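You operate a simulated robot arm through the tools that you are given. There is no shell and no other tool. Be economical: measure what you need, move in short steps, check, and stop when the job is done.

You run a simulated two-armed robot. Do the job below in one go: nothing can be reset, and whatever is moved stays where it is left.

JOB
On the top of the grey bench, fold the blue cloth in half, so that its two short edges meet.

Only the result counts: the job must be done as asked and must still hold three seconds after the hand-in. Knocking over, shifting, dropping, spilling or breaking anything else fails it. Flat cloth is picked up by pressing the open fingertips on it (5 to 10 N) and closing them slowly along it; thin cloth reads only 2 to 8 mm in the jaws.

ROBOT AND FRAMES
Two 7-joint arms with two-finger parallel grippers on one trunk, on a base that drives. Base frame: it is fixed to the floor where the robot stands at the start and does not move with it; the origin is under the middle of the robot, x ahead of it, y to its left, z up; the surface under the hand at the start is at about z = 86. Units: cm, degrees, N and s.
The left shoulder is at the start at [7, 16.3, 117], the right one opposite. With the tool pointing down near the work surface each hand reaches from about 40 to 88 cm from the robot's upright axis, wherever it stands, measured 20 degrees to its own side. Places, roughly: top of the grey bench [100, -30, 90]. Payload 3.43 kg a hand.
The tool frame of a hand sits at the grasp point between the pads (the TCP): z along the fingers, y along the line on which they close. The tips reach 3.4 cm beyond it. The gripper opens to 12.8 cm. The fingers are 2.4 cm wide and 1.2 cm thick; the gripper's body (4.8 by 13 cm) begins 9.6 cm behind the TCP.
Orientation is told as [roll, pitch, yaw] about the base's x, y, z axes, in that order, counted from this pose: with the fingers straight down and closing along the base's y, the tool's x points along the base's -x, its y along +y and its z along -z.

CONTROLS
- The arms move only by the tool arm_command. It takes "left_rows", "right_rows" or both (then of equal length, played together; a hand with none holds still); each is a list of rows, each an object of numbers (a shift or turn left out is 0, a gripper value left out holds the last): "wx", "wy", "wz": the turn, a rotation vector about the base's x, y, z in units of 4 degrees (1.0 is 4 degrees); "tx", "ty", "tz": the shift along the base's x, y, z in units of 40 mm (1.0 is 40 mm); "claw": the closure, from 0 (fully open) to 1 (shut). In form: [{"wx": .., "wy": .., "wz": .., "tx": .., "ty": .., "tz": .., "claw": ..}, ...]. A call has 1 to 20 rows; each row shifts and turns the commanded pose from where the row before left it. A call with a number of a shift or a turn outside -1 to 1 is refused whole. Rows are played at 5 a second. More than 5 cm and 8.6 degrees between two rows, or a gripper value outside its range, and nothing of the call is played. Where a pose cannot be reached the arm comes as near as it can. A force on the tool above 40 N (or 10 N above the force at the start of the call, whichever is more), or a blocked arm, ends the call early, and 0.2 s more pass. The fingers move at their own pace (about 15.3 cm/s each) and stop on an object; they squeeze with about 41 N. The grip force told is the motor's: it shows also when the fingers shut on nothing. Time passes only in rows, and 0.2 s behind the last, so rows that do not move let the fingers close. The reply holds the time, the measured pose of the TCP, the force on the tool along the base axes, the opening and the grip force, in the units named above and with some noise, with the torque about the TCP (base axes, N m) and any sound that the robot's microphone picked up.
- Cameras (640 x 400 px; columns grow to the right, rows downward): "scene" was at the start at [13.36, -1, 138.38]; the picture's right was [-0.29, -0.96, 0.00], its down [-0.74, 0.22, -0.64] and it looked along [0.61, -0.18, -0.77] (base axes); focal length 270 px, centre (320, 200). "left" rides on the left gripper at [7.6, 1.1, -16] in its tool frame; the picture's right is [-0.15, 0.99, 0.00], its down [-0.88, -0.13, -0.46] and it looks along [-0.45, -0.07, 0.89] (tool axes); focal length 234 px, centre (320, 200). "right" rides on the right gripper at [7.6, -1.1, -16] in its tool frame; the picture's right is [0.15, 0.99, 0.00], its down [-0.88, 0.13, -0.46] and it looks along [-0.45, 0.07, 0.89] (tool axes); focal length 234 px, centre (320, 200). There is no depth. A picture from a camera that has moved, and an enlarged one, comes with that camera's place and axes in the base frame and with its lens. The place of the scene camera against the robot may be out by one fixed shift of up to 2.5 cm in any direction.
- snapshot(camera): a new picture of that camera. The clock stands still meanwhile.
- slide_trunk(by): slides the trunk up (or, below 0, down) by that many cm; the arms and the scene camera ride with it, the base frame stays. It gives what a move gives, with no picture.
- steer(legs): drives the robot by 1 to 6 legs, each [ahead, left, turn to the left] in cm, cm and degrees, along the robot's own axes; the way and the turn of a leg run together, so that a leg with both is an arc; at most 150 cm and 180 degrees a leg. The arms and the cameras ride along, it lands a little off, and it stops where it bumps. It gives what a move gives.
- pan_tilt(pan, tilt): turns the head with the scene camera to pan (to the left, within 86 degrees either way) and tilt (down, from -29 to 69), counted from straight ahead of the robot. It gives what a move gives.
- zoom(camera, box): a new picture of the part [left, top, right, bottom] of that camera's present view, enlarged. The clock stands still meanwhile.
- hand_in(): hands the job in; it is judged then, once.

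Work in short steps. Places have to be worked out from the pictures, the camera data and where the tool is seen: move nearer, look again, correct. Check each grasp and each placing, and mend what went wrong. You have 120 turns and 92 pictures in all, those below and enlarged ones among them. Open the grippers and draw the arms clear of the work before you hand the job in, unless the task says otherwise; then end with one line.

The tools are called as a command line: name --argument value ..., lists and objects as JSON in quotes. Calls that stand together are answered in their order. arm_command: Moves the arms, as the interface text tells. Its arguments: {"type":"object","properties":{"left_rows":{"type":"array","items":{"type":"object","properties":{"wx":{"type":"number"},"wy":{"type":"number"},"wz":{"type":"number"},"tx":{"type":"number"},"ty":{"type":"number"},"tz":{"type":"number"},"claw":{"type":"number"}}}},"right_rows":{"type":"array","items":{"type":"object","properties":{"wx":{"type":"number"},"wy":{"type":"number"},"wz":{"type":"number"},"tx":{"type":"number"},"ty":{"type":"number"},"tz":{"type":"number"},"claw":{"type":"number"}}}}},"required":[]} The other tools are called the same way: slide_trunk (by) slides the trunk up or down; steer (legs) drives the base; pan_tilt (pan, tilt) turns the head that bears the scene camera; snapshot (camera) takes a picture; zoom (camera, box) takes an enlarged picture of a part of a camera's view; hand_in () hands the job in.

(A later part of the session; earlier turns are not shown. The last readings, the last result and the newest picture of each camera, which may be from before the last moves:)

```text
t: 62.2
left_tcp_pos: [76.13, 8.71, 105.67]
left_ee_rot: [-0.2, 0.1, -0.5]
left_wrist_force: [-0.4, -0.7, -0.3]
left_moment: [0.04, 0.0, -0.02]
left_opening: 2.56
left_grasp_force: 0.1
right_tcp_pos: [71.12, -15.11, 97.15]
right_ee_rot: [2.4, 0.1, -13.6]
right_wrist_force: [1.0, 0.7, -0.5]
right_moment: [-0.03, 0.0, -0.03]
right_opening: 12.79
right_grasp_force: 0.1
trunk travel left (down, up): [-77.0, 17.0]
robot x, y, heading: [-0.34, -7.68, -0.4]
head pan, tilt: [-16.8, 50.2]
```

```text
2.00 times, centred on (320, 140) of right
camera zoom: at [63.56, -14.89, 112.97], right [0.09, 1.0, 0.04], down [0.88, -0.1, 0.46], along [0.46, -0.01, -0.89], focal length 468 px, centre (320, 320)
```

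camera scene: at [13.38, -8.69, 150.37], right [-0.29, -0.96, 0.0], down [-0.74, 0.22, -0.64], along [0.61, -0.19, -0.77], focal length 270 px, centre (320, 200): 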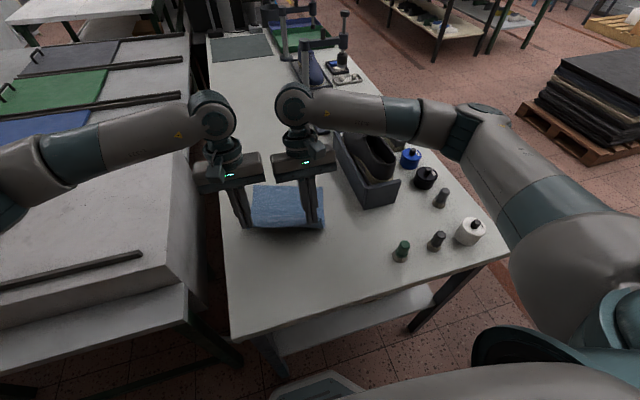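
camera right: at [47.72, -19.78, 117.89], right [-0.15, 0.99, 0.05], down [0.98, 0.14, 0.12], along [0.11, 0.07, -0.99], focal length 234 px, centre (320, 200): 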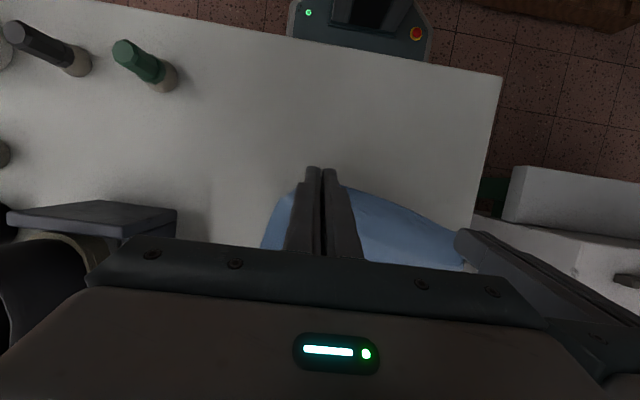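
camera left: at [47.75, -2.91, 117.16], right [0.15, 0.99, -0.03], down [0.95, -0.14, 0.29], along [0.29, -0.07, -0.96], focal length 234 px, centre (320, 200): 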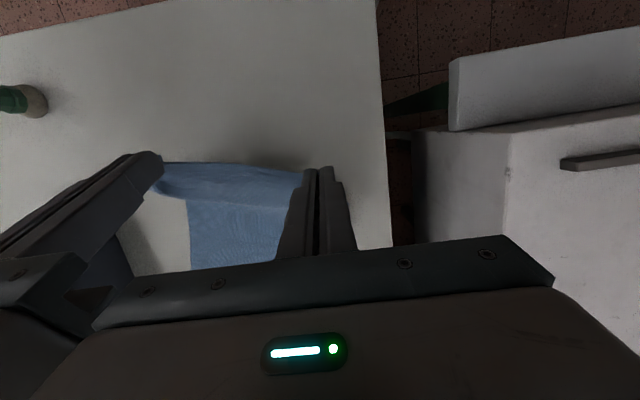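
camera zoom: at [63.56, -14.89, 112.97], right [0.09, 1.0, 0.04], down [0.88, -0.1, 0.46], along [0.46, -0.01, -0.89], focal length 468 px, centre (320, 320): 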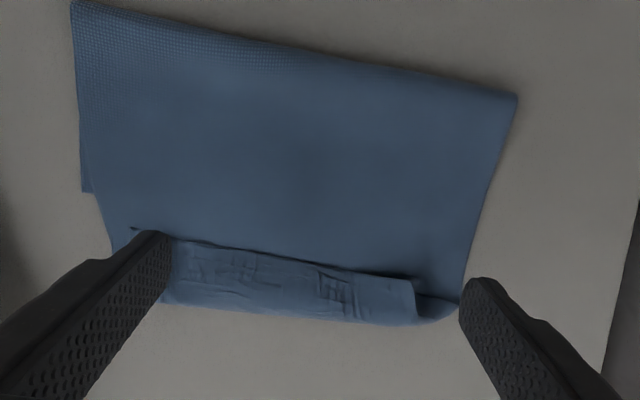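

I'll fix the small roll, narrow the opening to 9 cm, yaw to the hem, and lower just behind its free edge to a few mm above the sheet.

arm_command --right_rows '[{"wx": -0.58, "wy": 0.14, "wz": -0.8, "claw": 0.3}, {"tx": 0.06, "ty": 0.06, "tz": -0.4}, {"tz": -0.5}, {"tz": -0.5}, {"tz": -0.3}, {"tz": -0.05}, {}]'

zoom --camera "right" --box '[160, 40, 480, 240]'

```text
t: 63.9
left_tcp_pos: [76.05, 8.7, 105.64]
left_ee_rot: [-0.2, 0.2, -0.6]
left_wrist_force: [0.2, -1.0, 0.1]
left_moment: [0.0, 0.03, 0.01]
left_opening: 2.54
left_grasp_force: 0.1
right_tcp_pos: [71.52, -14.59, 90.14]
right_ee_rot: [-0.1, 0.1, -16.8]
right_wrist_force: [-0.7, -1.1, 0.0]
right_moment: [0.01, 0.03, 0.0]
right_opening: 8.96
right_grasp_force: 0.0
trunk travel left (down, up): [-77.0, 17.0]
robot x, y, heading: [0.2, -7.49, -0.1]
head pan, tilt: [-16.8, 50.2]
```

```text
2.00 times, centred on (320, 140) of right
camera zoom: at [64.08, -13.5, 106.15], right [0.15, 0.99, 0.0], down [0.88, -0.13, 0.45], along [0.45, -0.07, -0.89], focal length 468 px, centre (320, 320)
```

zoom: 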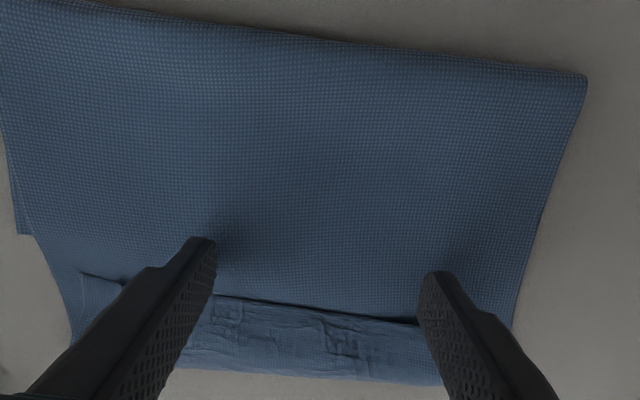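

Fingers are just behind the free edge. I lower 2–3 mm and push forward 4 cm.

arm_command --right_rows '[{"tz": -0.07}, {"tx": 0.143, "ty": -0.044}, {"tx": 0.143, "ty": -0.044}, {"tx": 0.143, "ty": -0.044}, {"tx": 0.143, "ty": -0.044}, {"tx": 0.143, "ty": -0.044}, {"tx": 0.143, "ty": -0.044}, {"tx": 0.143, "ty": -0.044}, {}]'

zoom --camera "right" --box '[160, 40, 480, 240]'

zoom --camera "scene" --box '[220, 130, 380, 230]'

```text
t: 65.8
left_tcp_pos: [76.13, 8.63, 105.68]
left_ee_rot: [-0.2, 0.1, -0.6]
left_wrist_force: [1.0, 0.4, 0.3]
left_moment: [0.01, -0.02, 0.0]
left_opening: 2.55
left_grasp_force: 0.0
right_tcp_pos: [75.66, -16.01, 89.8]
right_ee_rot: [0.0, 0.0, -16.8]
right_wrist_force: [0.1, -0.1, -0.9]
right_moment: [0.0, -0.04, -0.01]
right_opening: 8.98
right_grasp_force: 0.0
trunk travel left (down, up): [-77.0, 17.0]
robot x, y, heading: [-0.03, -7.37, -0.2]
head pan, tilt: [-16.8, 50.2]
```

```text
2.00 times, centred on (320, 140) of right
camera zoom: at [68.06, -14.76, 105.83], right [0.15, 0.99, 0.0], down [0.88, -0.13, 0.45], along [0.45, -0.07, -0.89], focal length 468 px, centre (320, 320)
```

zoom: 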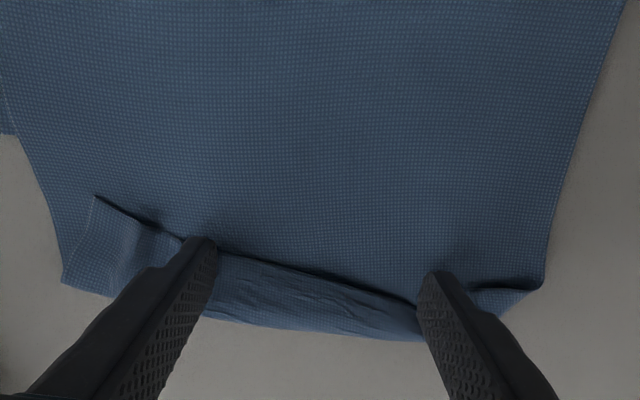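

```text
4.00 times, centred on (300, 180) of scene
camera zoom: at [13.34, -8.68, 150.38], right [-0.29, -0.96, 0.0], down [-0.74, 0.22, -0.64], along [0.61, -0.19, -0.77], focal length 1081 px, centre (400, 280)
```

zoom: 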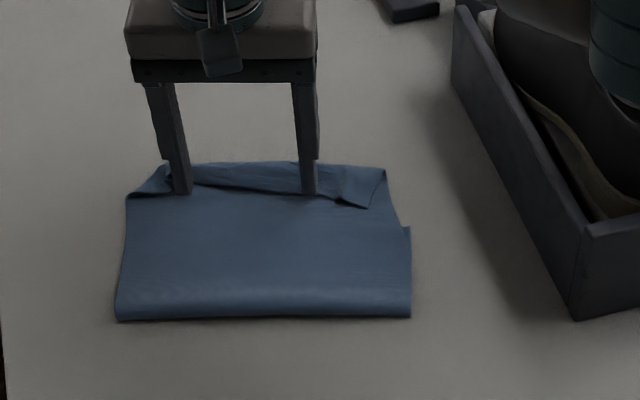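

It catches: the hem is being pushed open without dragging the rest. I continue another 5 cm.

arm_command --right_rows '[{"tx": 0.143, "ty": -0.044}, {"tx": 0.143, "ty": -0.044}, {"tx": 0.143, "ty": -0.044}, {"tx": 0.143, "ty": -0.044}, {"tx": 0.143, "ty": -0.044}, {"tx": 0.143, "ty": -0.044}, {"tx": 0.143, "ty": -0.044}, {"tx": 0.143, "ty": -0.044}, {}]'

zoom --camera "right" --box '[160, 40, 480, 240]'

zoom --camera "scene" --box '[220, 130, 380, 230]'

```text
t: 67.8
left_tcp_pos: [76.06, 8.63, 105.68]
left_ee_rot: [-0.2, 0.0, -0.6]
left_wrist_force: [-0.3, 0.5, -0.6]
left_moment: [0.02, 0.0, 0.0]
left_opening: 2.58
left_grasp_force: 0.0
right_tcp_pos: [80.0, -17.51, 89.96]
right_ee_rot: [-0.1, 0.1, -16.9]
right_wrist_force: [-0.8, 0.0, 0.4]
right_moment: [-0.03, 0.0, 0.04]
right_opening: 8.93
right_grasp_force: 0.0
trunk travel left (down, up): [-77.0, 17.0]
robot x, y, heading: [0.16, -7.84, 0.0]
head pan, tilt: [-16.8, 50.2]
```

```text
2.00 times, centred on (320, 140) of right
camera zoom: at [72.57, -16.23, 105.82], right [0.15, 0.99, 0.0], down [0.88, -0.13, 0.45], along [0.45, -0.07, -0.89], focal length 468 px, centre (320, 320)
```

zoom: 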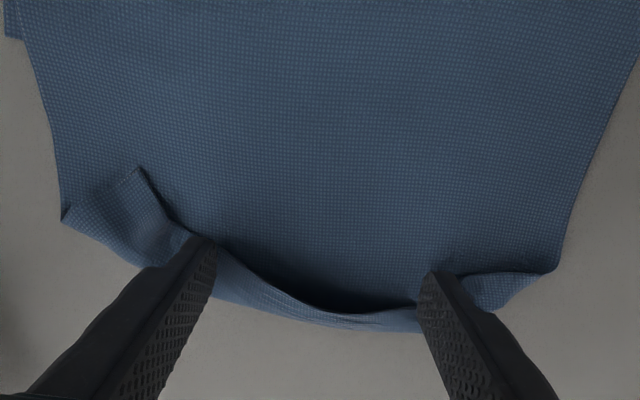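

```text
4.00 times, centred on (300, 180) of scene
camera zoom: at [13.34, -8.7, 150.38], right [-0.29, -0.96, 0.0], down [-0.74, 0.22, -0.64], along [0.61, -0.19, -0.77], focal length 1081 px, centre (400, 280)
```

zoom: 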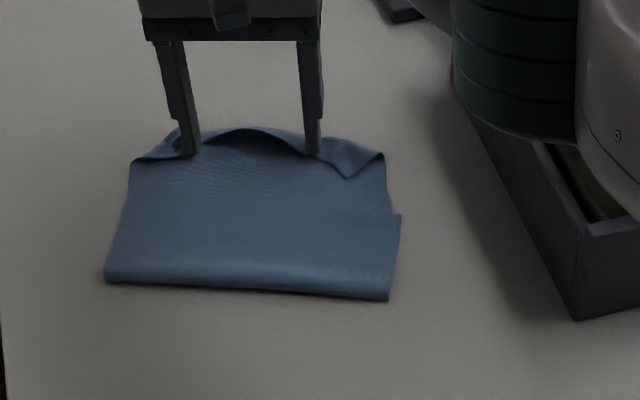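

The middle of the hem has opened up and the corners lag, with the cloth starting to drag. I'll spread the fingers outward under the two corner flaps and look.

arm_command --right_rows '[{"claw": 0.22}, {"claw": 0.15}, {"claw": 0.08}, {"claw": 0.0}, {}, {"tx": 0.1, "ty": -0.03}, {"tx": 0.1, "ty": -0.03}, {}]'

zoom --camera "right" --box '[140, 20, 500, 245]'

snapshot --camera "scene"

```text
t: 69.7
left_tcp_pos: [76.06, 8.44, 105.64]
left_ee_rot: [-0.2, 0.1, -0.7]
left_wrist_force: [0.3, -0.8, -0.1]
left_moment: [0.0, 0.02, -0.03]
left_opening: 2.57
left_grasp_force: 0.1
right_tcp_pos: [80.8, -17.74, 89.67]
right_ee_rot: [-0.1, 0.0, -16.8]
right_wrist_force: [-0.2, 0.3, -0.8]
right_moment: [-0.01, 0.01, 0.0]
right_opening: 12.81
right_grasp_force: 0.0
trunk travel left (down, up): [-77.0, 17.0]
robot x, y, heading: [0.19, -7.64, -0.5]
head pan, tilt: [-16.8, 50.2]
```

```text
1.78 times, centred on (320, 132) of right
camera zoom: at [73.32, -16.48, 105.74], right [0.15, 0.99, 0.0], down [0.88, -0.13, 0.45], along [0.45, -0.07, -0.89], focal length 416 px, centre (320, 320)
```

zoom: 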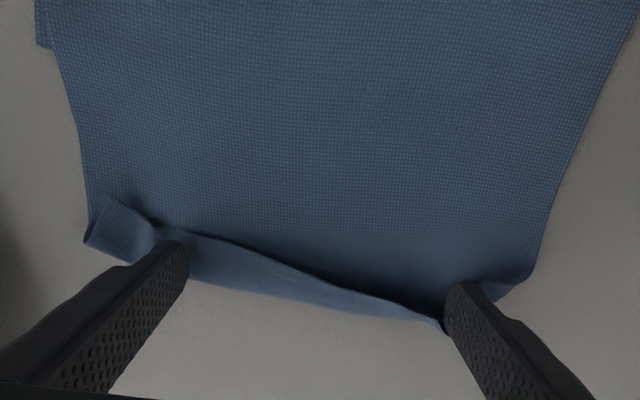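

```text
23 pictures are left
camera scene: at [13.35, -8.76, 150.38], right [-0.29, -0.96, 0.0], down [-0.74, 0.22, -0.64], along [0.61, -0.18, -0.77], focal length 270 px, centre (320, 200)
```

scene: 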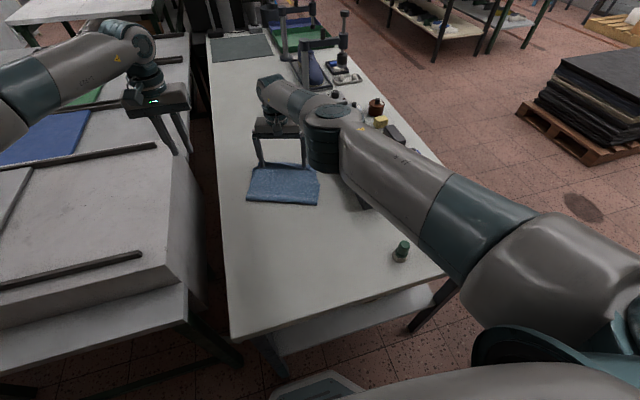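

The corner flaps are following. I push another 3 cm forward, then raise straight up and look.

arm_command --right_rows '[{"tx": 0.2, "ty": -0.06}, {"tx": 0.2, "ty": -0.06}, {"tx": 0.2, "ty": -0.06}, {"tx": 0.2, "ty": -0.06}, {}, {"tz": 0.5}, {"tz": 0.7}, {"tz": 0.7}, {}]'

zoom --camera "right" --box '[160, 20, 480, 220]'

```text
t: 71.7
left_tcp_pos: [76.16, 8.74, 105.74]
left_ee_rot: [-0.2, 0.1, -0.6]
left_wrist_force: [-0.2, 0.4, -0.4]
left_moment: [-0.01, -0.03, -0.02]
left_opening: 2.54
left_grasp_force: 0.0
right_tcp_pos: [82.0, -18.72, 97.33]
right_ee_rot: [-0.1, 0.2, -16.8]
right_wrist_force: [-0.1, -0.2, -0.6]
right_moment: [-0.02, 0.02, -0.01]
right_opening: 12.8
right_grasp_force: 0.1
right hand out of reach, approached as far as the arm can: row 1, 2, 3, 4, 7, 8
trunk travel left (down, up): [-77.0, 17.0]
robot x, y, heading: [-0.22, -7.54, -0.2]
head pan, tilt: [-16.8, 50.2]
```

```text
2.00 times, centred on (320, 120) of right
camera zoom: at [74.53, -17.36, 113.34], right [0.15, 0.99, 0.0], down [0.88, -0.13, 0.45], along [0.45, -0.07, -0.89], focal length 468 px, centre (320, 360)
```

zoom: 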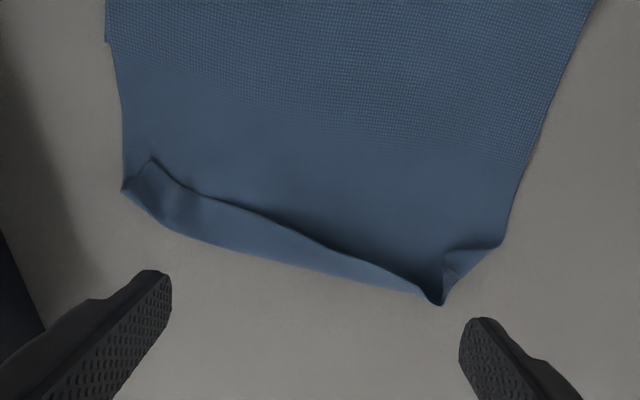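

The hem is nearly open, at about 1.5 cm and standing up. The upper layer overshoots the lower by 7–9 cm, so I can regrip it over bare bench, from the correct side. I move both hands above the overshooting strip, checking that the left can reach.

arm_command --left_rows '[{}, {}, {}, {"tx": 0.15, "ty": -0.65, "tz": -0.3, "wz": -0.7}, {"tx": 0.15, "ty": -0.65, "tz": -0.3, "wz": -0.7}, {"tx": 0.15, "ty": -0.65, "tz": -0.3, "wz": -0.7}, {"tx": 0.15, "ty": -0.65, "tz": -0.3, "wz": -0.7}, {"tx": 0.2, "ty": -0.65, "tz": -0.3, "wz": -0.7}, {"tx": 0.2, "ty": -0.65, "tz": -0.3, "wz": -0.7}, {"ty": -0.65, "tz": -0.2}, {"ty": -0.4}, {}]' --right_rows '[{"tx": -0.24, "ty": -0.35, "claw": 0.8}, {"tx": -0.24, "ty": -0.35}, {"tx": -0.24, "ty": -0.35}, {"tx": -0.24, "ty": -0.35}, {"tx": -0.24, "ty": -0.35}, {}, {}, {}, {}, {}, {}, {}]'

snapshot --camera "right"

```text
t: 74.2
left_tcp_pos: [78.68, -9.71, 98.31]
left_ee_rot: [-0.2, 0.0, -17.4]
left_wrist_force: [-0.4, 0.1, 0.3]
left_moment: [0.03, 0.01, -0.03]
left_opening: 2.54
left_grasp_force: 0.0
left hand out of reach, approached as far as the arm can: row 9, 10, 11
right_tcp_pos: [82.71, -25.1, 96.59]
right_ee_rot: [-0.2, 0.2, -16.8]
right_wrist_force: [-0.5, -0.9, 0.1]
right_moment: [-0.02, 0.02, 0.03]
right_opening: 2.56
right_grasp_force: 0.0
right hand out of reach, approached as far as the arm can: row 1, 2, 3, 4, 5
trunk travel left (down, up): [-77.0, 17.0]
robot x, y, heading: [-0.12, -7.55, 0.0]
head pan, tilt: [-16.8, 50.2]
```

```text
21 pictures are left
camera right: at [75.26, -23.78, 112.64], right [0.15, 0.99, 0.0], down [0.88, -0.13, 0.45], along [0.45, -0.07, -0.89], focal length 234 px, centre (320, 200)
```

right: 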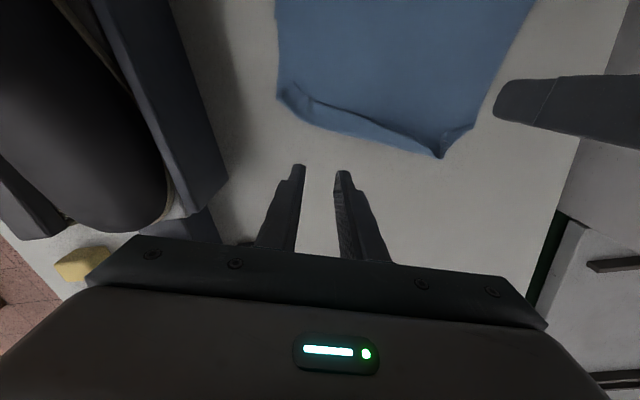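

The right arm is at its outstretched limit, like the left was before. I'll free it with the same tilt-and-retreat move.

arm_command --right_rows '[{"wy": 1}, {"wy": 1}, {"wy": 1}, {"tx": -0.4}, {"tx": -0.4}, {"tx": -0.2}, {}]'

```text
t: 75.8
left_tcp_pos: [78.7, -9.76, 98.33]
left_ee_rot: [-0.2, 0.0, -17.4]
left_wrist_force: [0.0, -0.5, 0.0]
left_moment: [0.0, 0.0, 0.0]
left_opening: 2.55
left_grasp_force: 0.1
right_tcp_pos: [77.98, -26.21, 97.27]
right_ee_rot: [-3.7, 11.7, -17.2]
right_wrist_force: [-0.9, 1.0, 0.2]
right_moment: [-0.01, 0.01, 0.01]
right_opening: 2.57
right_grasp_force: 0.1
right hand out of reach, approached as far as the arm can: row 1, 2, 3, 4, 5, 6
trunk travel left (down, up): [-77.0, 17.0]
robot x, y, heading: [-0.05, -7.7, -0.1]
head pan, tilt: [-16.8, 50.2]
```

The right hand is free again. I position the right hand about 1.3 cm inside the edge and lower both to just above the overshooting strip.

arm_command --left_rows '[{}, {}, {}, {"tz": -0.5}, {"tz": -0.5}, {"tz": -0.5}, {"tz": -0.4}, {}]' --right_rows '[{"tx": -0.25, "wx": 0.45}, {"tx": -0.22, "wx": 0.45}, {}, {"tz": -0.45}, {"tz": -0.45}, {"tz": -0.4}, {"tz": -0.35}, {}]'

snapshot --camera "right"

snapshot --camera "left"

```text
t: 77.7
left_tcp_pos: [77.55, -9.94, 90.78]
left_ee_rot: [-0.2, 0.0, -17.4]
left_wrist_force: [-0.1, 0.3, -0.6]
left_moment: [-0.01, 0.0, 0.02]
left_opening: 2.55
left_grasp_force: 0.0
left hand out of reach, approached as far as the arm can: row 5, 6
right_tcp_pos: [77.18, -26.09, 90.57]
right_ee_rot: [-0.2, 12.5, -16.4]
right_wrist_force: [-1.2, 0.5, 0.5]
right_moment: [-0.05, -0.01, 0.01]
right_opening: 2.55
right_grasp_force: 0.1
right hand out of reach, approached as far as the arm can: row 1, 2, 6
trunk travel left (down, up): [-77.0, 17.0]
robot x, y, heading: [-0.23, -7.64, 0.1]
head pan, tilt: [-16.8, 50.2]
```

```text
20 pictures are left
camera right: at [73.13, -25.96, 107.79], right [0.14, 0.99, 0.03], down [0.96, -0.14, 0.25], along [0.26, -0.01, -0.97], focal length 234 px, centre (320, 200)
```

right: 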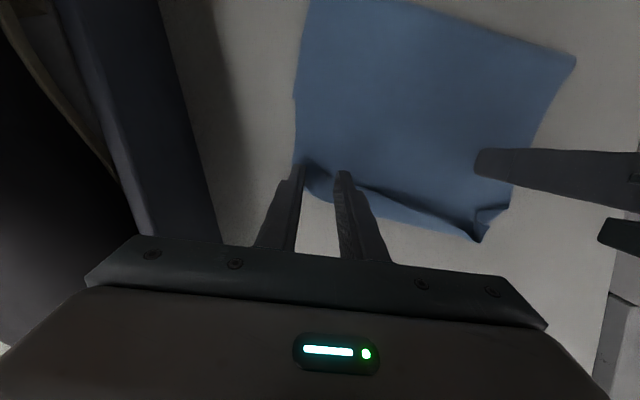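

```text
19 pictures are left
camera left: at [70.88, -6.72, 106.7], right [0.44, 0.9, 0.0], down [0.8, -0.39, 0.46], along [0.41, -0.2, -0.89], focal length 234 px, centre (320, 200)
```

left: 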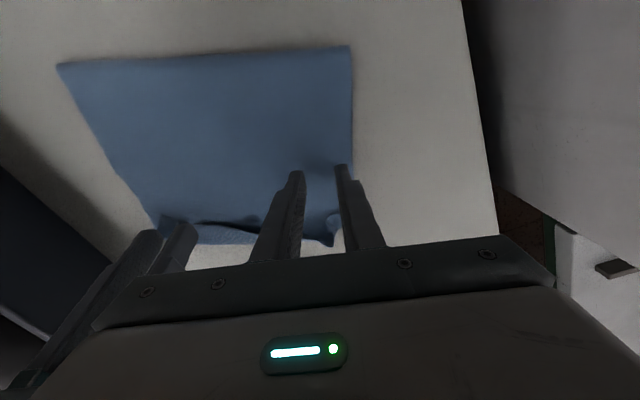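

Both are positioned. I nudge each 6–8 mm inward from the side borders and creep to contact.

arm_command --left_rows '[{"ty": -0.19, "tx": -0.06}, {"tz": -0.15}, {"tz": -0.08}, {"tz": -0.05}, {"tz": -0.03}, {}]' --right_rows '[{"ty": 0.15}, {"tz": -0.1}, {"tz": -0.06}, {"tz": -0.03}, {"tz": -0.02}, {}]'

```text
t: 79.0
left_tcp_pos: [77.02, -10.9, 90.25]
left_ee_rot: [-0.2, 0.4, -17.6]
left_wrist_force: [0.5, -0.3, -0.4]
left_moment: [0.0, 0.02, 0.01]
left_opening: 2.57
left_grasp_force: 0.0
left hand out of reach, approached as far as the arm can: row 2, 5
right_tcp_pos: [76.95, -25.57, 89.68]
right_ee_rot: [-0.1, 12.5, -16.4]
right_wrist_force: [-0.6, 0.9, -0.5]
right_moment: [0.02, 0.02, -0.03]
right_opening: 2.55
right_grasp_force: 0.0
right hand out of reach, approached as far as the arm can: row 3
trunk travel left (down, up): [-77.0, 17.0]
robot x, y, heading: [-0.2, -7.72, 0.0]
head pan, tilt: [-16.8, 50.2]
```

arm_command --left_rows '[{"tx": -0.1, "tz": -0.1}, {"tz": -0.06}, {"tz": -0.02}, {}]' --right_rows '[{"tx": -0.1, "tz": -0.02}, {"tz": -0.02}, {}, {}]'

```text
t: 80.0
left_tcp_pos: [77.0, -10.7, 89.68]
left_ee_rot: [-0.2, 0.1, -17.4]
left_wrist_force: [0.4, 0.0, 0.7]
left_moment: [-0.02, -0.03, 0.01]
left_opening: 2.57
left_grasp_force: 0.2
right_tcp_pos: [76.56, -25.74, 89.68]
right_ee_rot: [-0.2, 12.6, -16.4]
right_wrist_force: [0.9, -0.7, 8.8]
right_moment: [0.0, -0.1, 0.0]
right_opening: 2.55
right_grasp_force: 0.1
trunk travel left (down, up): [-77.0, 17.0]
robot x, y, heading: [-0.03, -7.79, -0.2]
head pan, tilt: [-16.8, 50.2]
```

arm_command --left_rows '[{"tz": -0.03}, {"tz": -0.02}, {}]'

```text
t: 80.8
left_tcp_pos: [76.9, -10.7, 89.6]
left_ee_rot: [-0.2, -0.2, -17.5]
left_wrist_force: [1.7, -0.1, 10.7]
left_moment: [0.08, -0.09, -0.01]
left_opening: 2.55
left_grasp_force: 0.1
right_tcp_pos: [76.42, -25.5, 89.63]
right_ee_rot: [-0.1, 12.5, -16.4]
right_wrist_force: [2.0, 0.1, 6.5]
right_moment: [0.03, -0.1, -0.03]
right_opening: 2.59
right_grasp_force: 0.0
trunk travel left (down, up): [-77.0, 17.0]
robot x, y, heading: [0.05, -7.81, -0.1]
head pan, tilt: [-16.8, 50.2]
```

Both press at 7–11 N, so I close slowly.

arm_command --left_rows '[{"claw": 0.82}, {"claw": 0.84}, {"claw": 0.86}, {"claw": 0.88}, {"claw": 0.9}, {"claw": 0.92}, {"claw": 0.94}, {"claw": 0.96}, {"claw": 0.98}, {"claw": 1.0}, {}, {}]' --right_rows '[{"claw": 0.82}, {"claw": 0.84}, {"claw": 0.86}, {"claw": 0.88}, {"claw": 0.9}, {"claw": 0.92}, {"claw": 0.94}, {"claw": 0.96}, {"claw": 0.98}, {"claw": 1.0}, {}, {}]'

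```text
t: 83.5
left_tcp_pos: [76.9, -10.77, 89.69]
left_ee_rot: [-0.1, -0.1, -17.4]
left_wrist_force: [1.7, 0.5, 20.6]
left_moment: [0.03, -0.1, -0.02]
left_opening: 0.17
left_grasp_force: 36.8
right_tcp_pos: [76.41, -25.5, 89.81]
right_ee_rot: [-0.1, 12.3, -16.5]
right_wrist_force: [-0.3, 0.1, -0.3]
right_moment: [0.0, 0.0, 0.0]
right_opening: 0.18
right_grasp_force: 36.0
trunk travel left (down, up): [-77.0, 17.0]
robot x, y, heading: [0.03, -7.88, -0.2]
head pan, tilt: [-16.8, 50.2]
```

Both hold cloth (1.7–1.8 mm). I lift 4 cm and check.

arm_command --left_rows '[{"tz": 0.3, "tx": -0.1}, {"tz": 0.35, "tx": -0.2}, {"tz": 0.35, "tx": -0.2}, {}]' --right_rows '[{"tz": 0.3, "tx": -0.1}, {"tz": 0.35, "tx": -0.2}, {"tz": 0.35, "tx": -0.2}, {}]'

zoom --camera "right" --box '[200, 0, 600, 250]'

zoom --camera "scene" --box '[220, 110, 380, 210]'

```text
t: 84.5
left_tcp_pos: [75.0, -10.72, 93.31]
left_ee_rot: [-0.3, 0.2, -17.4]
left_wrist_force: [-1.4, -0.1, -0.3]
left_moment: [0.01, 0.0, -0.02]
left_opening: 0.17
left_grasp_force: 36.8
right_tcp_pos: [74.56, -25.6, 93.6]
right_ee_rot: [-0.1, 12.5, -16.4]
right_wrist_force: [-0.2, -0.7, 0.0]
right_moment: [0.0, 0.02, -0.01]
right_opening: 0.2
right_grasp_force: 36.8
trunk travel left (down, up): [-77.0, 17.0]
robot x, y, heading: [0.13, -7.52, -0.1]
head pan, tilt: [-16.8, 50.2]
```

```text
1.60 times, centred on (400, 125) of right
camera zoom: at [70.66, -25.43, 110.85], right [0.14, 0.99, 0.03], down [0.96, -0.14, 0.25], along [0.25, -0.01, -0.97], focal length 375 px, centre (192, 320)
```

zoom: 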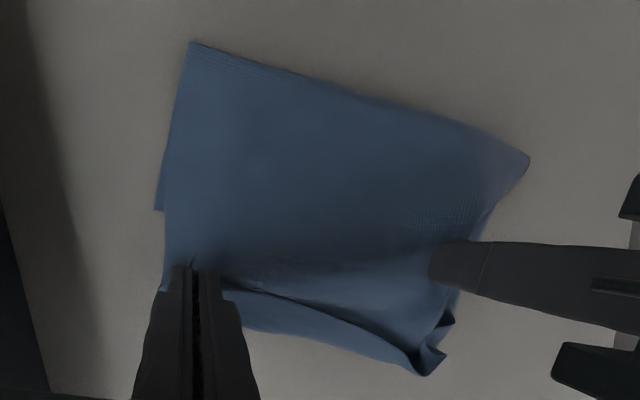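

```text
4.00 times, centred on (300, 160) of scene
camera zoom: at [13.42, -8.66, 150.37], right [-0.29, -0.96, 0.0], down [-0.74, 0.22, -0.64], along [0.61, -0.19, -0.77], focal length 1081 px, centre (400, 360)
```

zoom: 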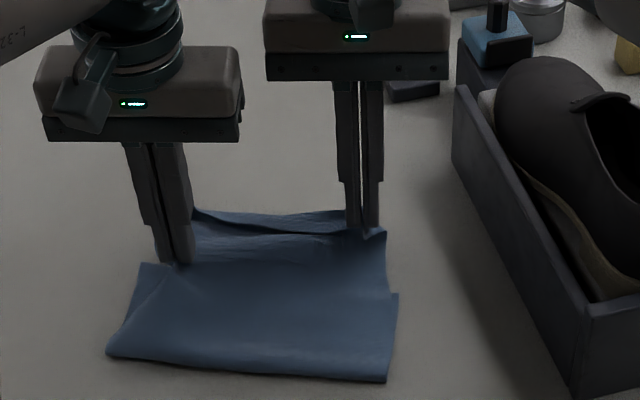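

The upper layer alone is held, now with the sheet leaving the fingers the right way. I pull it back along the cloth's own axis by about 9 cm so the rest of the edge trails out flat, then set it down.

arm_command --left_rows '[{"tx": -0.344, "ty": 0.15, "tz": 0.1}, {"tx": -0.344, "ty": 0.15, "tz": 0.1}, {"tx": -0.344, "ty": 0.15}, {"tx": -0.344, "ty": 0.15, "tz": -0.15}, {"tx": -0.344, "ty": 0.15, "tz": -0.25}, {"tx": -0.344, "ty": 0.15, "tz": -0.3}, {}]' --right_rows '[{"tx": -0.344, "ty": 0.15, "tz": 0.1}, {"tx": -0.344, "ty": 0.15, "tz": 0.1}, {"tx": -0.344, "ty": 0.15}, {"tx": -0.344, "ty": 0.15, "tz": -0.15}, {"tx": -0.344, "ty": 0.15, "tz": -0.25}, {"tx": -0.344, "ty": 0.15, "tz": -0.3}, {}]'

zoom --camera "scene" --box '[210, 110, 390, 222]'

snapshot --camera "right"

```text
t: 86.0
left_tcp_pos: [66.74, -7.16, 91.29]
left_ee_rot: [-0.3, 0.1, -17.4]
left_wrist_force: [-1.1, -0.3, 0.1]
left_moment: [0.01, 0.02, 0.03]
left_opening: 0.18
left_grasp_force: 36.4
right_tcp_pos: [66.24, -22.07, 91.61]
right_ee_rot: [-0.1, 12.5, -16.4]
right_wrist_force: [0.6, -0.2, -0.1]
right_moment: [0.01, 0.02, 0.01]
right_opening: 0.17
right_grasp_force: 35.7
trunk travel left (down, up): [-77.0, 17.0]
robot x, y, heading: [0.07, -7.83, 0.1]
head pan, tilt: [-16.8, 50.2]
```

```text
3.56 times, centred on (300, 166) of scene
camera zoom: at [13.36, -8.69, 150.38], right [-0.29, -0.96, 0.0], down [-0.74, 0.22, -0.64], along [0.61, -0.19, -0.77], focal length 960 px, centre (391, 321)
```

zoom: 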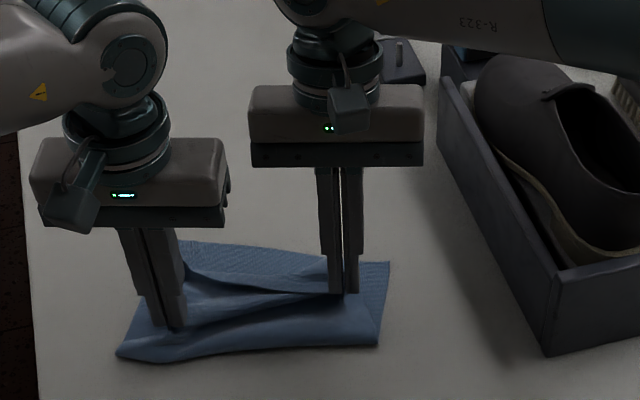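

```text
15 pictures are left
camera right: at [62.32, -21.89, 108.87], right [0.14, 0.99, 0.03], down [0.96, -0.15, 0.25], along [0.25, -0.01, -0.97], focal length 234 px, centre (320, 200)
```

right: 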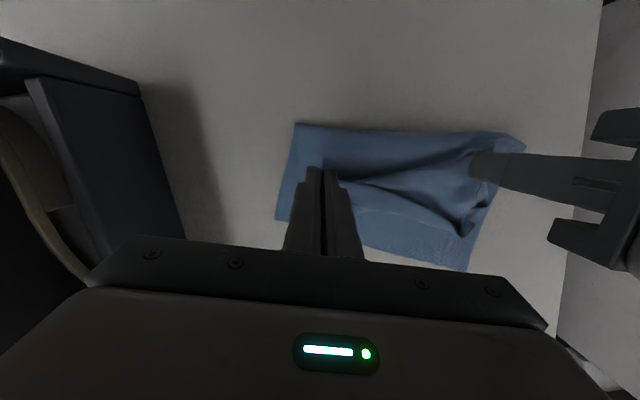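

The lower layer is flat, with corners B(69.8,-27.0) and A(78.7,-6.8). I now lift both hands up over the wanted fold line so the sheet comes taut there and the free edge hangs straight.

arm_command --left_rows '[{"tx": -0.05, "ty": 0.02, "tz": 0.4}, {"tx": -0.1, "ty": 0.05, "tz": 0.4}, {"tx": -0.16, "ty": 0.07, "tz": 0.35}, {"tx": -0.2, "ty": 0.09, "tz": 0.3}, {"tx": -0.2, "ty": 0.09, "tz": 0.25}, {"tx": -0.2, "ty": 0.09, "tz": 0.15}, {"tx": -0.2, "ty": 0.09, "tz": 0.05}, {}]' --right_rows '[{"tx": -0.15, "ty": 0.06, "tz": 0.4}, {"tx": -0.25, "ty": 0.11, "tz": 0.45}, {"tx": -0.35, "ty": 0.155, "tz": 0.4}, {"tx": -0.4, "ty": 0.18, "tz": 0.35}, {"tx": -0.4, "ty": 0.18, "tz": 0.3}, {"tx": -0.4, "ty": 0.18, "tz": 0.15}, {"tx": -0.3, "ty": 0.135, "tz": 0.05}, {}]'

zoom --camera "scene" --box '[210, 120, 390, 232]'

```text
t: 87.8
left_tcp_pos: [62.14, -5.13, 98.85]
left_ee_rot: [-0.3, 0.1, -17.5]
left_wrist_force: [0.5, 0.7, -0.2]
left_moment: [0.0, 0.03, -0.02]
left_opening: 0.16
left_grasp_force: 36.5
right_tcp_pos: [57.29, -18.03, 100.0]
right_ee_rot: [-0.1, 12.6, -16.4]
right_wrist_force: [-0.1, 0.2, -0.4]
right_moment: [0.0, 0.0, -0.01]
right_opening: 0.19
right_grasp_force: 36.0
trunk travel left (down, up): [-77.0, 17.0]
robot x, y, heading: [-0.18, -7.69, -0.1]
head pan, tilt: [-16.8, 50.2]
```

```text
3.56 times, centred on (300, 176) of scene
camera zoom: at [13.38, -8.69, 150.37], right [-0.29, -0.96, 0.0], down [-0.74, 0.22, -0.64], along [0.61, -0.19, -0.77], focal length 960 px, centre (391, 285)
```

zoom: 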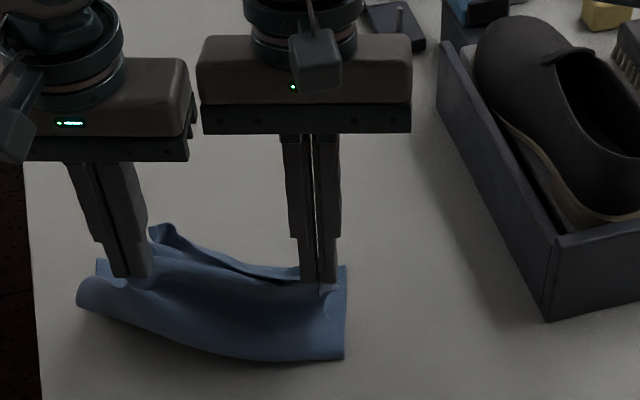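

The sheet is hanging correctly, with the fold at the wanted line on the right and the free edge hanging ahead. I lay it forward and down on a tight arc.

arm_command --left_rows '[{"tx": 0.137, "ty": -0.06, "tz": -0.375}, {"tx": 0.16, "ty": -0.07, "tz": -0.4}, {"tx": 0.183, "ty": -0.08, "tz": -0.4}, {"tx": 0.206, "ty": -0.09, "tz": -0.35}, {"tx": 0.206, "ty": -0.09, "tz": -0.275}, {"tx": 0.183, "ty": -0.08, "tz": -0.225}, {"tx": 0.115, "ty": -0.05, "tz": -0.125}, {}]' --right_rows '[{"tx": 0.458, "ty": -0.2, "tz": -0.1}, {"tx": 0.458, "ty": -0.2, "tz": -0.25}, {"tx": 0.458, "ty": -0.2, "tz": -0.4}, {"tx": 0.39, "ty": -0.17, "tz": -0.5}, {"tx": 0.298, "ty": -0.13, "tz": -0.55}, {"tx": 0.183, "ty": -0.08, "tz": -0.5}, {"tx": 0.07, "ty": -0.03, "tz": -0.15}, {}]'

zoom --camera "scene" --box '[210, 110, 390, 222]'

```text
t: 89.7
left_tcp_pos: [67.08, -7.15, 90.27]
left_ee_rot: [-0.3, 0.2, -17.5]
left_wrist_force: [-0.4, 0.4, 0.1]
left_moment: [-0.02, 0.02, -0.02]
left_opening: 0.16
left_grasp_force: 36.9
right_tcp_pos: [66.59, -22.09, 90.26]
right_ee_rot: [0.0, 12.6, -16.4]
right_wrist_force: [0.2, -0.2, 0.3]
right_moment: [0.0, 0.01, 0.01]
right_opening: 0.16
right_grasp_force: 36.1
trunk travel left (down, up): [-77.0, 17.0]
robot x, y, heading: [-0.15, -7.29, 0.1]
head pan, tilt: [-16.8, 50.2]
```

```text
3.56 times, centred on (300, 166) of scene
camera zoom: at [13.32, -8.66, 150.38], right [-0.29, -0.96, 0.0], down [-0.74, 0.22, -0.64], along [0.61, -0.19, -0.77], focal length 960 px, centre (391, 321)
```

zoom: 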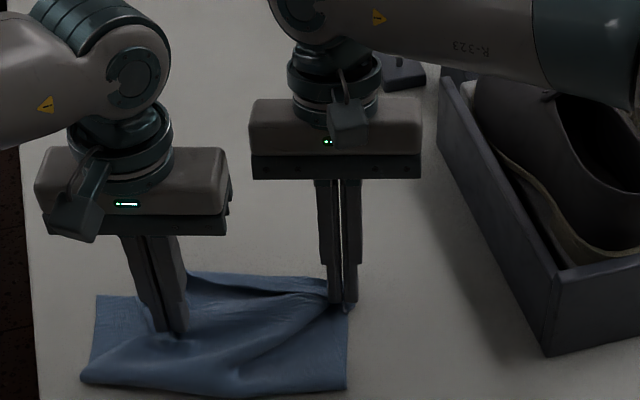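

The whole cloth seems to have slid back a little. I release, raise both hands clear and look once.

arm_command --left_rows '[{"claw": 0.9}, {"claw": 0.8}, {"tz": 0.3}, {"tz": 0.8}, {"tz": 0.8, "ty": 0.5}, {"tz": 0.6, "ty": 0.8}, {"ty": 0.8}, {"ty": 0.8}, {"ty": 0.8}, {}]' --right_rows '[{"claw": 0.9}, {"claw": 0.8}, {"tz": 0.3}, {"tz": 0.8}, {"tz": 0.8}, {"tz": 0.9}, {"tz": 0.9}, {"tz": 0.5}, {}, {}]'

snapshot --camera "right"

zoom --camera "scene" --box '[210, 130, 370, 230]'

```text
t: 91.8
left_tcp_pos: [67.19, 7.52, 100.38]
left_ee_rot: [-0.2, 0.1, -17.5]
left_wrist_force: [1.5, 0.1, -0.6]
left_moment: [0.03, -0.01, 0.01]
left_opening: 2.56
left_grasp_force: 0.1
right_tcp_pos: [66.65, -22.01, 106.92]
right_ee_rot: [-0.1, 12.5, -16.3]
right_wrist_force: [-0.5, -0.2, -0.6]
right_moment: [0.0, 0.04, -0.02]
right_opening: 2.55
right_grasp_force: 0.1
trunk travel left (down, up): [-77.0, 17.0]
robot x, y, heading: [0.13, -7.44, -0.0]
head pan, tilt: [-16.8, 50.2]
```

```text
12 pictures are left
camera right: at [62.57, -21.86, 124.16], right [0.14, 0.99, 0.03], down [0.96, -0.14, 0.25], along [0.25, -0.01, -0.97], focal length 234 px, centre (320, 200)
```

right: 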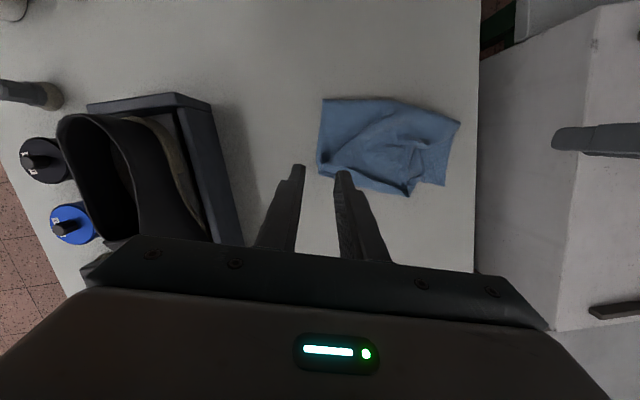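

```text
4.00 times, centred on (290, 180) of scene
camera zoom: at [13.36, -8.77, 150.37], right [-0.29, -0.96, 0.0], down [-0.74, 0.22, -0.64], along [0.61, -0.18, -0.77], focal length 1081 px, centre (440, 280)
```

zoom: 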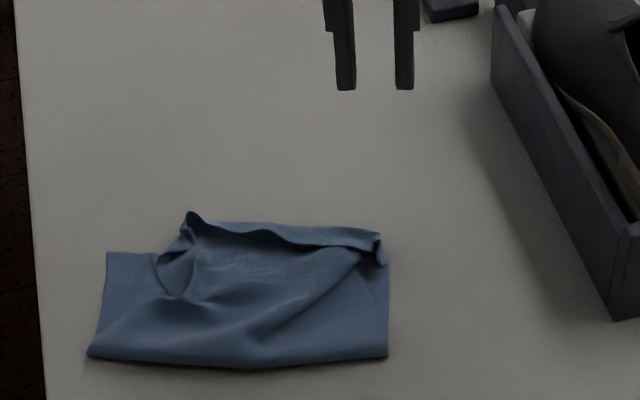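

The upper edge now stands as a rim overshooting the lower edge by 3–4 cm, and its left end is gathered inwards near (73,-8.5). The lower corner A is at (72.8,-1.3). I'll first spread the left corner with the left hand alone, moving the right hand aside.

arm_command --left_rows '[{"tx": 0.2, "ty": -0.5}, {"tx": 0.2, "ty": -0.6}, {"tx": 0.2, "ty": -0.6}, {"tx": 0.2, "ty": -0.6}, {"tx": 0.2, "ty": -0.6}, {"tx": 0.2, "ty": -0.6}, {"tx": 0.15, "ty": -0.6, "tz": -0.5}, {"tz": -0.7}, {"tz": -0.7}, {"tz": -0.5}, {}]' --right_rows '[{"ty": -0.5}, {"ty": -0.5}, {"ty": -0.5}, {"ty": -0.3}, {}, {}, {}, {}, {}, {}, {}]'

```text
t: 94.2
left_tcp_pos: [72.38, -8.98, 90.82]
left_ee_rot: [-0.2, 0.2, -17.3]
left_wrist_force: [-1.0, -0.1, -1.2]
left_moment: [0.04, -0.04, -0.01]
left_opening: 2.54
left_grasp_force: 0.1
right_tcp_pos: [66.46, -29.25, 106.88]
right_ee_rot: [-0.1, 12.6, -16.4]
right_wrist_force: [0.6, -0.3, -0.4]
right_moment: [0.02, 0.0, 0.04]
right_opening: 2.56
right_grasp_force: 0.0
trunk travel left (down, up): [-77.0, 17.0]
robot x, y, heading: [-0.3, -7.69, -0.2]
head pan, tilt: [-16.8, 50.2]
```

zoom --camera "left" --box '[120, 60, 480, 285]'

```text
1.78 times, centred on (300, 172) of left
camera zoom: at [65.65, -5.66, 106.65], right [0.44, 0.9, 0.0], down [0.8, -0.39, 0.46], along [0.41, -0.2, -0.89], focal length 416 px, centre (356, 249)
```

zoom: 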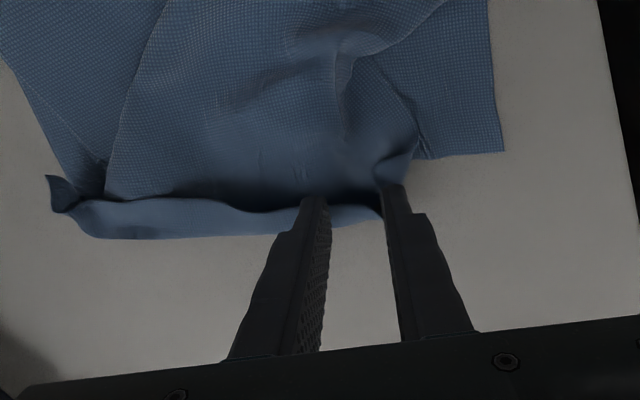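

The fingers straddle the rim's left end. I lower to near contact and close.

arm_command --left_rows '[{"tz": -0.15}, {"tz": -0.1}, {"tz": -0.05}, {"claw": 0.83}, {"claw": 0.86}, {"claw": 0.89}, {"claw": 0.92}, {"claw": 0.95}, {"claw": 1.0}, {}, {}]'

```text
t: 96.7
left_tcp_pos: [72.45, -8.82, 89.66]
left_ee_rot: [-0.2, -0.1, -17.3]
left_wrist_force: [0.9, 0.9, 6.7]
left_moment: [0.08, -0.02, -0.02]
left_opening: 0.06
left_grasp_force: 35.1
right_tcp_pos: [66.45, -29.14, 106.93]
right_ee_rot: [0.0, 12.5, -16.4]
right_wrist_force: [0.2, 0.3, -0.6]
right_moment: [-0.02, -0.02, -0.02]
right_opening: 2.57
right_grasp_force: 0.0
trunk travel left (down, up): [-77.0, 17.0]
robot x, y, heading: [0.1, -7.42, -0.1]
head pan, tilt: [-16.8, 50.2]
```

arm_command --left_rows '[{"tz": 0.2}, {"tz": 0.25}, {"tx": 0.1, "ty": 0.2}, {"tx": 0.1, "ty": 0.2}, {"tx": 0.12, "ty": 0.22}, {"tx": 0.12, "ty": 0.22}, {"tx": 0.12, "ty": 0.22}, {}]'

zoom --camera "left" --box '[40, 40, 440, 290]'

```text
t: 98.5
left_tcp_pos: [74.61, -4.68, 91.31]
left_ee_rot: [-0.1, 0.1, -17.4]
left_wrist_force: [-0.9, -0.7, 0.3]
left_moment: [0.01, 0.01, -0.02]
left_opening: 0.06
left_grasp_force: 35.2
right_tcp_pos: [66.49, -29.11, 106.76]
right_ee_rot: [-0.1, 12.6, -16.4]
right_wrist_force: [0.0, -0.2, -0.1]
right_moment: [-0.05, -0.02, 0.05]
right_opening: 2.58
right_grasp_force: 0.0
trunk travel left (down, up): [-77.0, 17.0]
robot x, y, heading: [0.25, -8.03, -0.1]
head pan, tilt: [-16.8, 50.2]
```

```text
1.60 times, centred on (240, 165) of left
camera zoom: at [67.93, -1.42, 107.31], right [0.44, 0.9, 0.0], down [0.8, -0.39, 0.45], along [0.41, -0.2, -0.89], focal length 375 px, centre (448, 256)
```

zoom: 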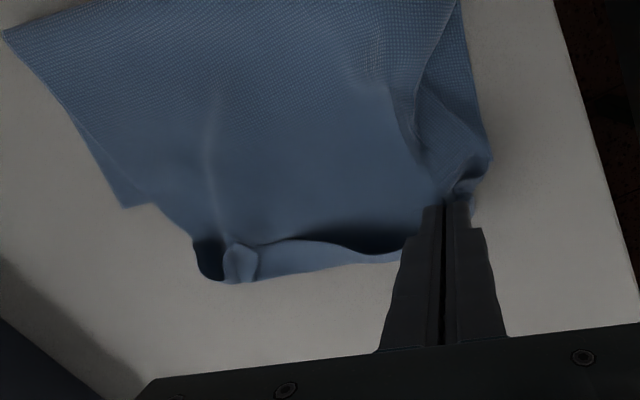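

Held and spread well. The rim's right end is now near (71.8,-20.3), and the lower corners are B(66.3,-22) and A(73.3,-1.4). I bring the right hand onto the rim's right end.

arm_command --right_rows '[{"tx": 0.27, "ty": 0.46, "claw": 0.75}, {"tx": 0.27, "ty": 0.46}, {"tx": 0.27, "ty": 0.46, "tz": -0.5}, {"tx": 0.27, "ty": 0.46, "tz": -0.7}, {"tx": 0.27, "ty": 0.46, "tz": -0.7}, {"tz": -0.7}, {"tz": -0.7}, {"tz": -0.5}, {"tz": -0.3}, {}]'

zoom --camera "right" --box '[200, 40, 560, 265]'

```text
t: 100.7
left_tcp_pos: [74.74, -4.82, 91.3]
left_ee_rot: [-0.1, 0.0, -17.4]
left_wrist_force: [-0.6, 0.3, -0.9]
left_moment: [0.02, 0.01, 0.01]
left_opening: 0.03
left_grasp_force: 35.3
right_tcp_pos: [72.01, -20.06, 90.58]
right_ee_rot: [-0.2, 12.7, -16.4]
right_wrist_force: [-0.5, -0.9, 0.6]
right_moment: [0.02, 0.01, 0.01]
right_opening: 3.23
right_grasp_force: 0.1
trunk travel left (down, up): [-77.0, 17.0]
robot x, y, heading: [-0.0, -7.7, 0.0]
head pan, tilt: [-16.8, 50.2]
```

```text
1.78 times, centred on (380, 152) of right
camera zoom: at [68.06, -19.88, 107.84], right [0.14, 0.99, 0.03], down [0.96, -0.14, 0.25], along [0.25, -0.01, -0.97], focal length 416 px, centre (213, 284)
```

zoom: 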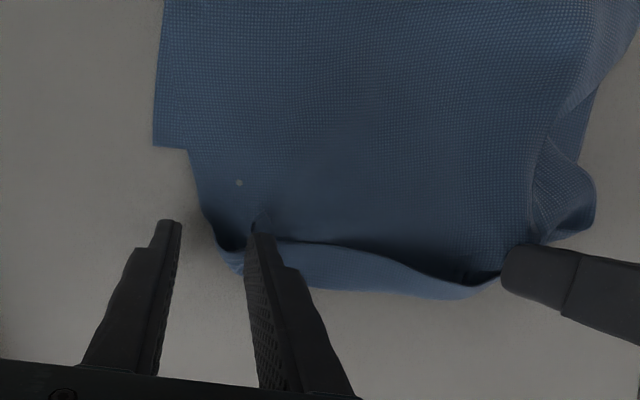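

I shift right hand 1.4 cm towards the rim, narrow to 2.3 cm, lower to light contact and close.

arm_command --right_rows '[{"tx": 0.1, "ty": 0.35, "claw": 0.82}, {"tz": -0.1}, {"tz": -0.06}, {"tz": -0.04}, {"tz": -0.03}, {}]'

```text
t: 102.0
left_tcp_pos: [74.59, -4.81, 91.32]
left_ee_rot: [-0.1, 0.1, -17.6]
left_wrist_force: [0.6, 0.1, -0.1]
left_moment: [0.0, -0.03, 0.03]
left_opening: 0.08
left_grasp_force: 35.1
right_tcp_pos: [72.26, -18.49, 89.69]
right_ee_rot: [-0.2, 12.6, -16.4]
right_wrist_force: [0.3, -0.5, 5.8]
right_moment: [0.02, -0.04, -0.01]
right_opening: 2.23
right_grasp_force: 0.1
trunk travel left (down, up): [-77.0, 17.0]
robot x, y, heading: [0.11, -7.77, -0.2]
head pan, tilt: [-16.8, 50.2]
```

arm_command --right_rows '[{"tz": -0.004, "claw": 0.84}, {"claw": 0.86}, {"claw": 0.88}, {"claw": 0.9}, {"claw": 0.92}, {"claw": 0.94}, {"claw": 0.96}, {"claw": 1.0}, {}, {}, {"tz": 0.2}, {"tz": 0.22}, {}]'

zoom --camera "right" --box '[200, 40, 560, 265]'

```text
t: 104.8
left_tcp_pos: [74.65, -4.75, 91.31]
left_ee_rot: [-0.2, 0.1, -17.4]
left_wrist_force: [-0.9, -1.2, -0.2]
left_moment: [-0.03, -0.01, 0.01]
left_opening: 0.06
left_grasp_force: 35.8
right_tcp_pos: [72.36, -18.65, 91.34]
right_ee_rot: [0.0, 12.6, -16.4]
right_wrist_force: [0.5, 0.7, 0.0]
right_moment: [0.03, 0.01, -0.03]
right_opening: 0.2
right_grasp_force: 36.8
trunk travel left (down, up): [-77.0, 17.0]
robot x, y, heading: [-0.18, -7.93, -0.1]
head pan, tilt: [-16.8, 50.2]
```

```text
1.78 times, centred on (380, 152) of right
camera zoom: at [68.36, -18.46, 108.56], right [0.14, 0.99, 0.03], down [0.96, -0.14, 0.25], along [0.25, -0.01, -0.97], focal length 416 px, centre (213, 284)
```

zoom: 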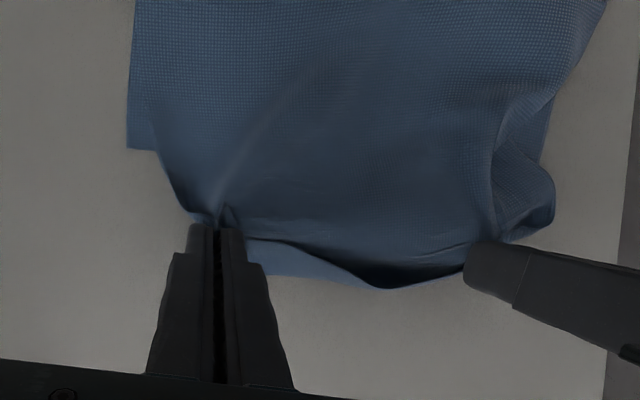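

Both hands now hold the upper edge near its corners. I carry it back and up past the correct fold line to pull the upper layer straight, then will lay it forward.

arm_command --left_rows '[{"tx": -0.2, "ty": 0.06, "tz": 0.4}, {"tx": -0.4, "ty": 0.12, "tz": 0.4}, {"tx": -0.56, "ty": 0.16, "tz": 0.35}, {"tx": -0.6, "ty": 0.19, "tz": 0.3}, {"tx": -0.6, "ty": 0.19, "tz": 0.3}, {"tx": -0.6, "ty": 0.19, "tz": 0.25}, {"tx": -0.6, "ty": 0.19, "tz": 0.2}, {"tx": -0.6, "ty": 0.19, "tz": 0.1}, {"tx": -0.55, "ty": 0.17, "tz": 0.1}, {"tx": -0.5, "ty": 0.15}, {}]' --right_rows '[{"tx": -0.23, "ty": 0.0, "tz": 0.4}, {"tx": -0.45, "ty": 0.05, "tz": 0.4}, {"tx": -0.62, "ty": 0.13, "tz": 0.35}, {"tx": -0.66, "ty": 0.17, "tz": 0.3}, {"tx": -0.66, "ty": 0.18, "tz": 0.3}, {"tx": -0.66, "ty": 0.18, "tz": 0.25}, {"tx": -0.66, "ty": 0.18, "tz": 0.2}, {"tx": -0.66, "ty": 0.18, "tz": 0.1}, {"tx": -0.6, "ty": 0.17, "tz": 0.1}, {"tx": -0.55, "ty": 0.17}, {}]'

snapshot --camera "scene"

```text
t: 107.2
left_tcp_pos: [53.83, 1.79, 101.0]
left_ee_rot: [-0.2, 0.1, -17.5]
left_wrist_force: [-3.0, -13.8, -1.1]
left_moment: [-0.45, 0.15, 0.14]
left_opening: 0.05
left_grasp_force: 34.9
right_tcp_pos: [49.37, -13.16, 100.99]
right_ee_rot: [-0.1, 12.6, -16.4]
right_wrist_force: [3.3, 12.7, -0.1]
right_moment: [0.47, -0.16, -0.09]
right_opening: 0.21
right_grasp_force: 37.0
trunk travel left (down, up): [-77.0, 17.0]
robot x, y, heading: [-0.16, -7.69, -0.1]
head pan, tilt: [-16.8, 50.2]
```

```text
6 pictures are left
camera scene: at [13.4, -8.71, 150.37], right [-0.29, -0.96, 0.0], down [-0.74, 0.22, -0.64], along [0.61, -0.19, -0.77], focal length 270 px, centre (320, 200)
```

scene: 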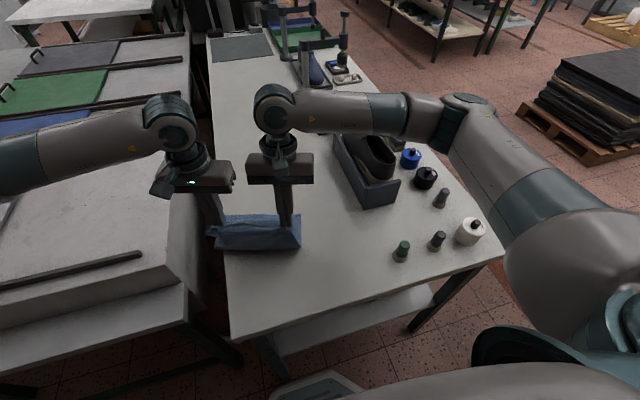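

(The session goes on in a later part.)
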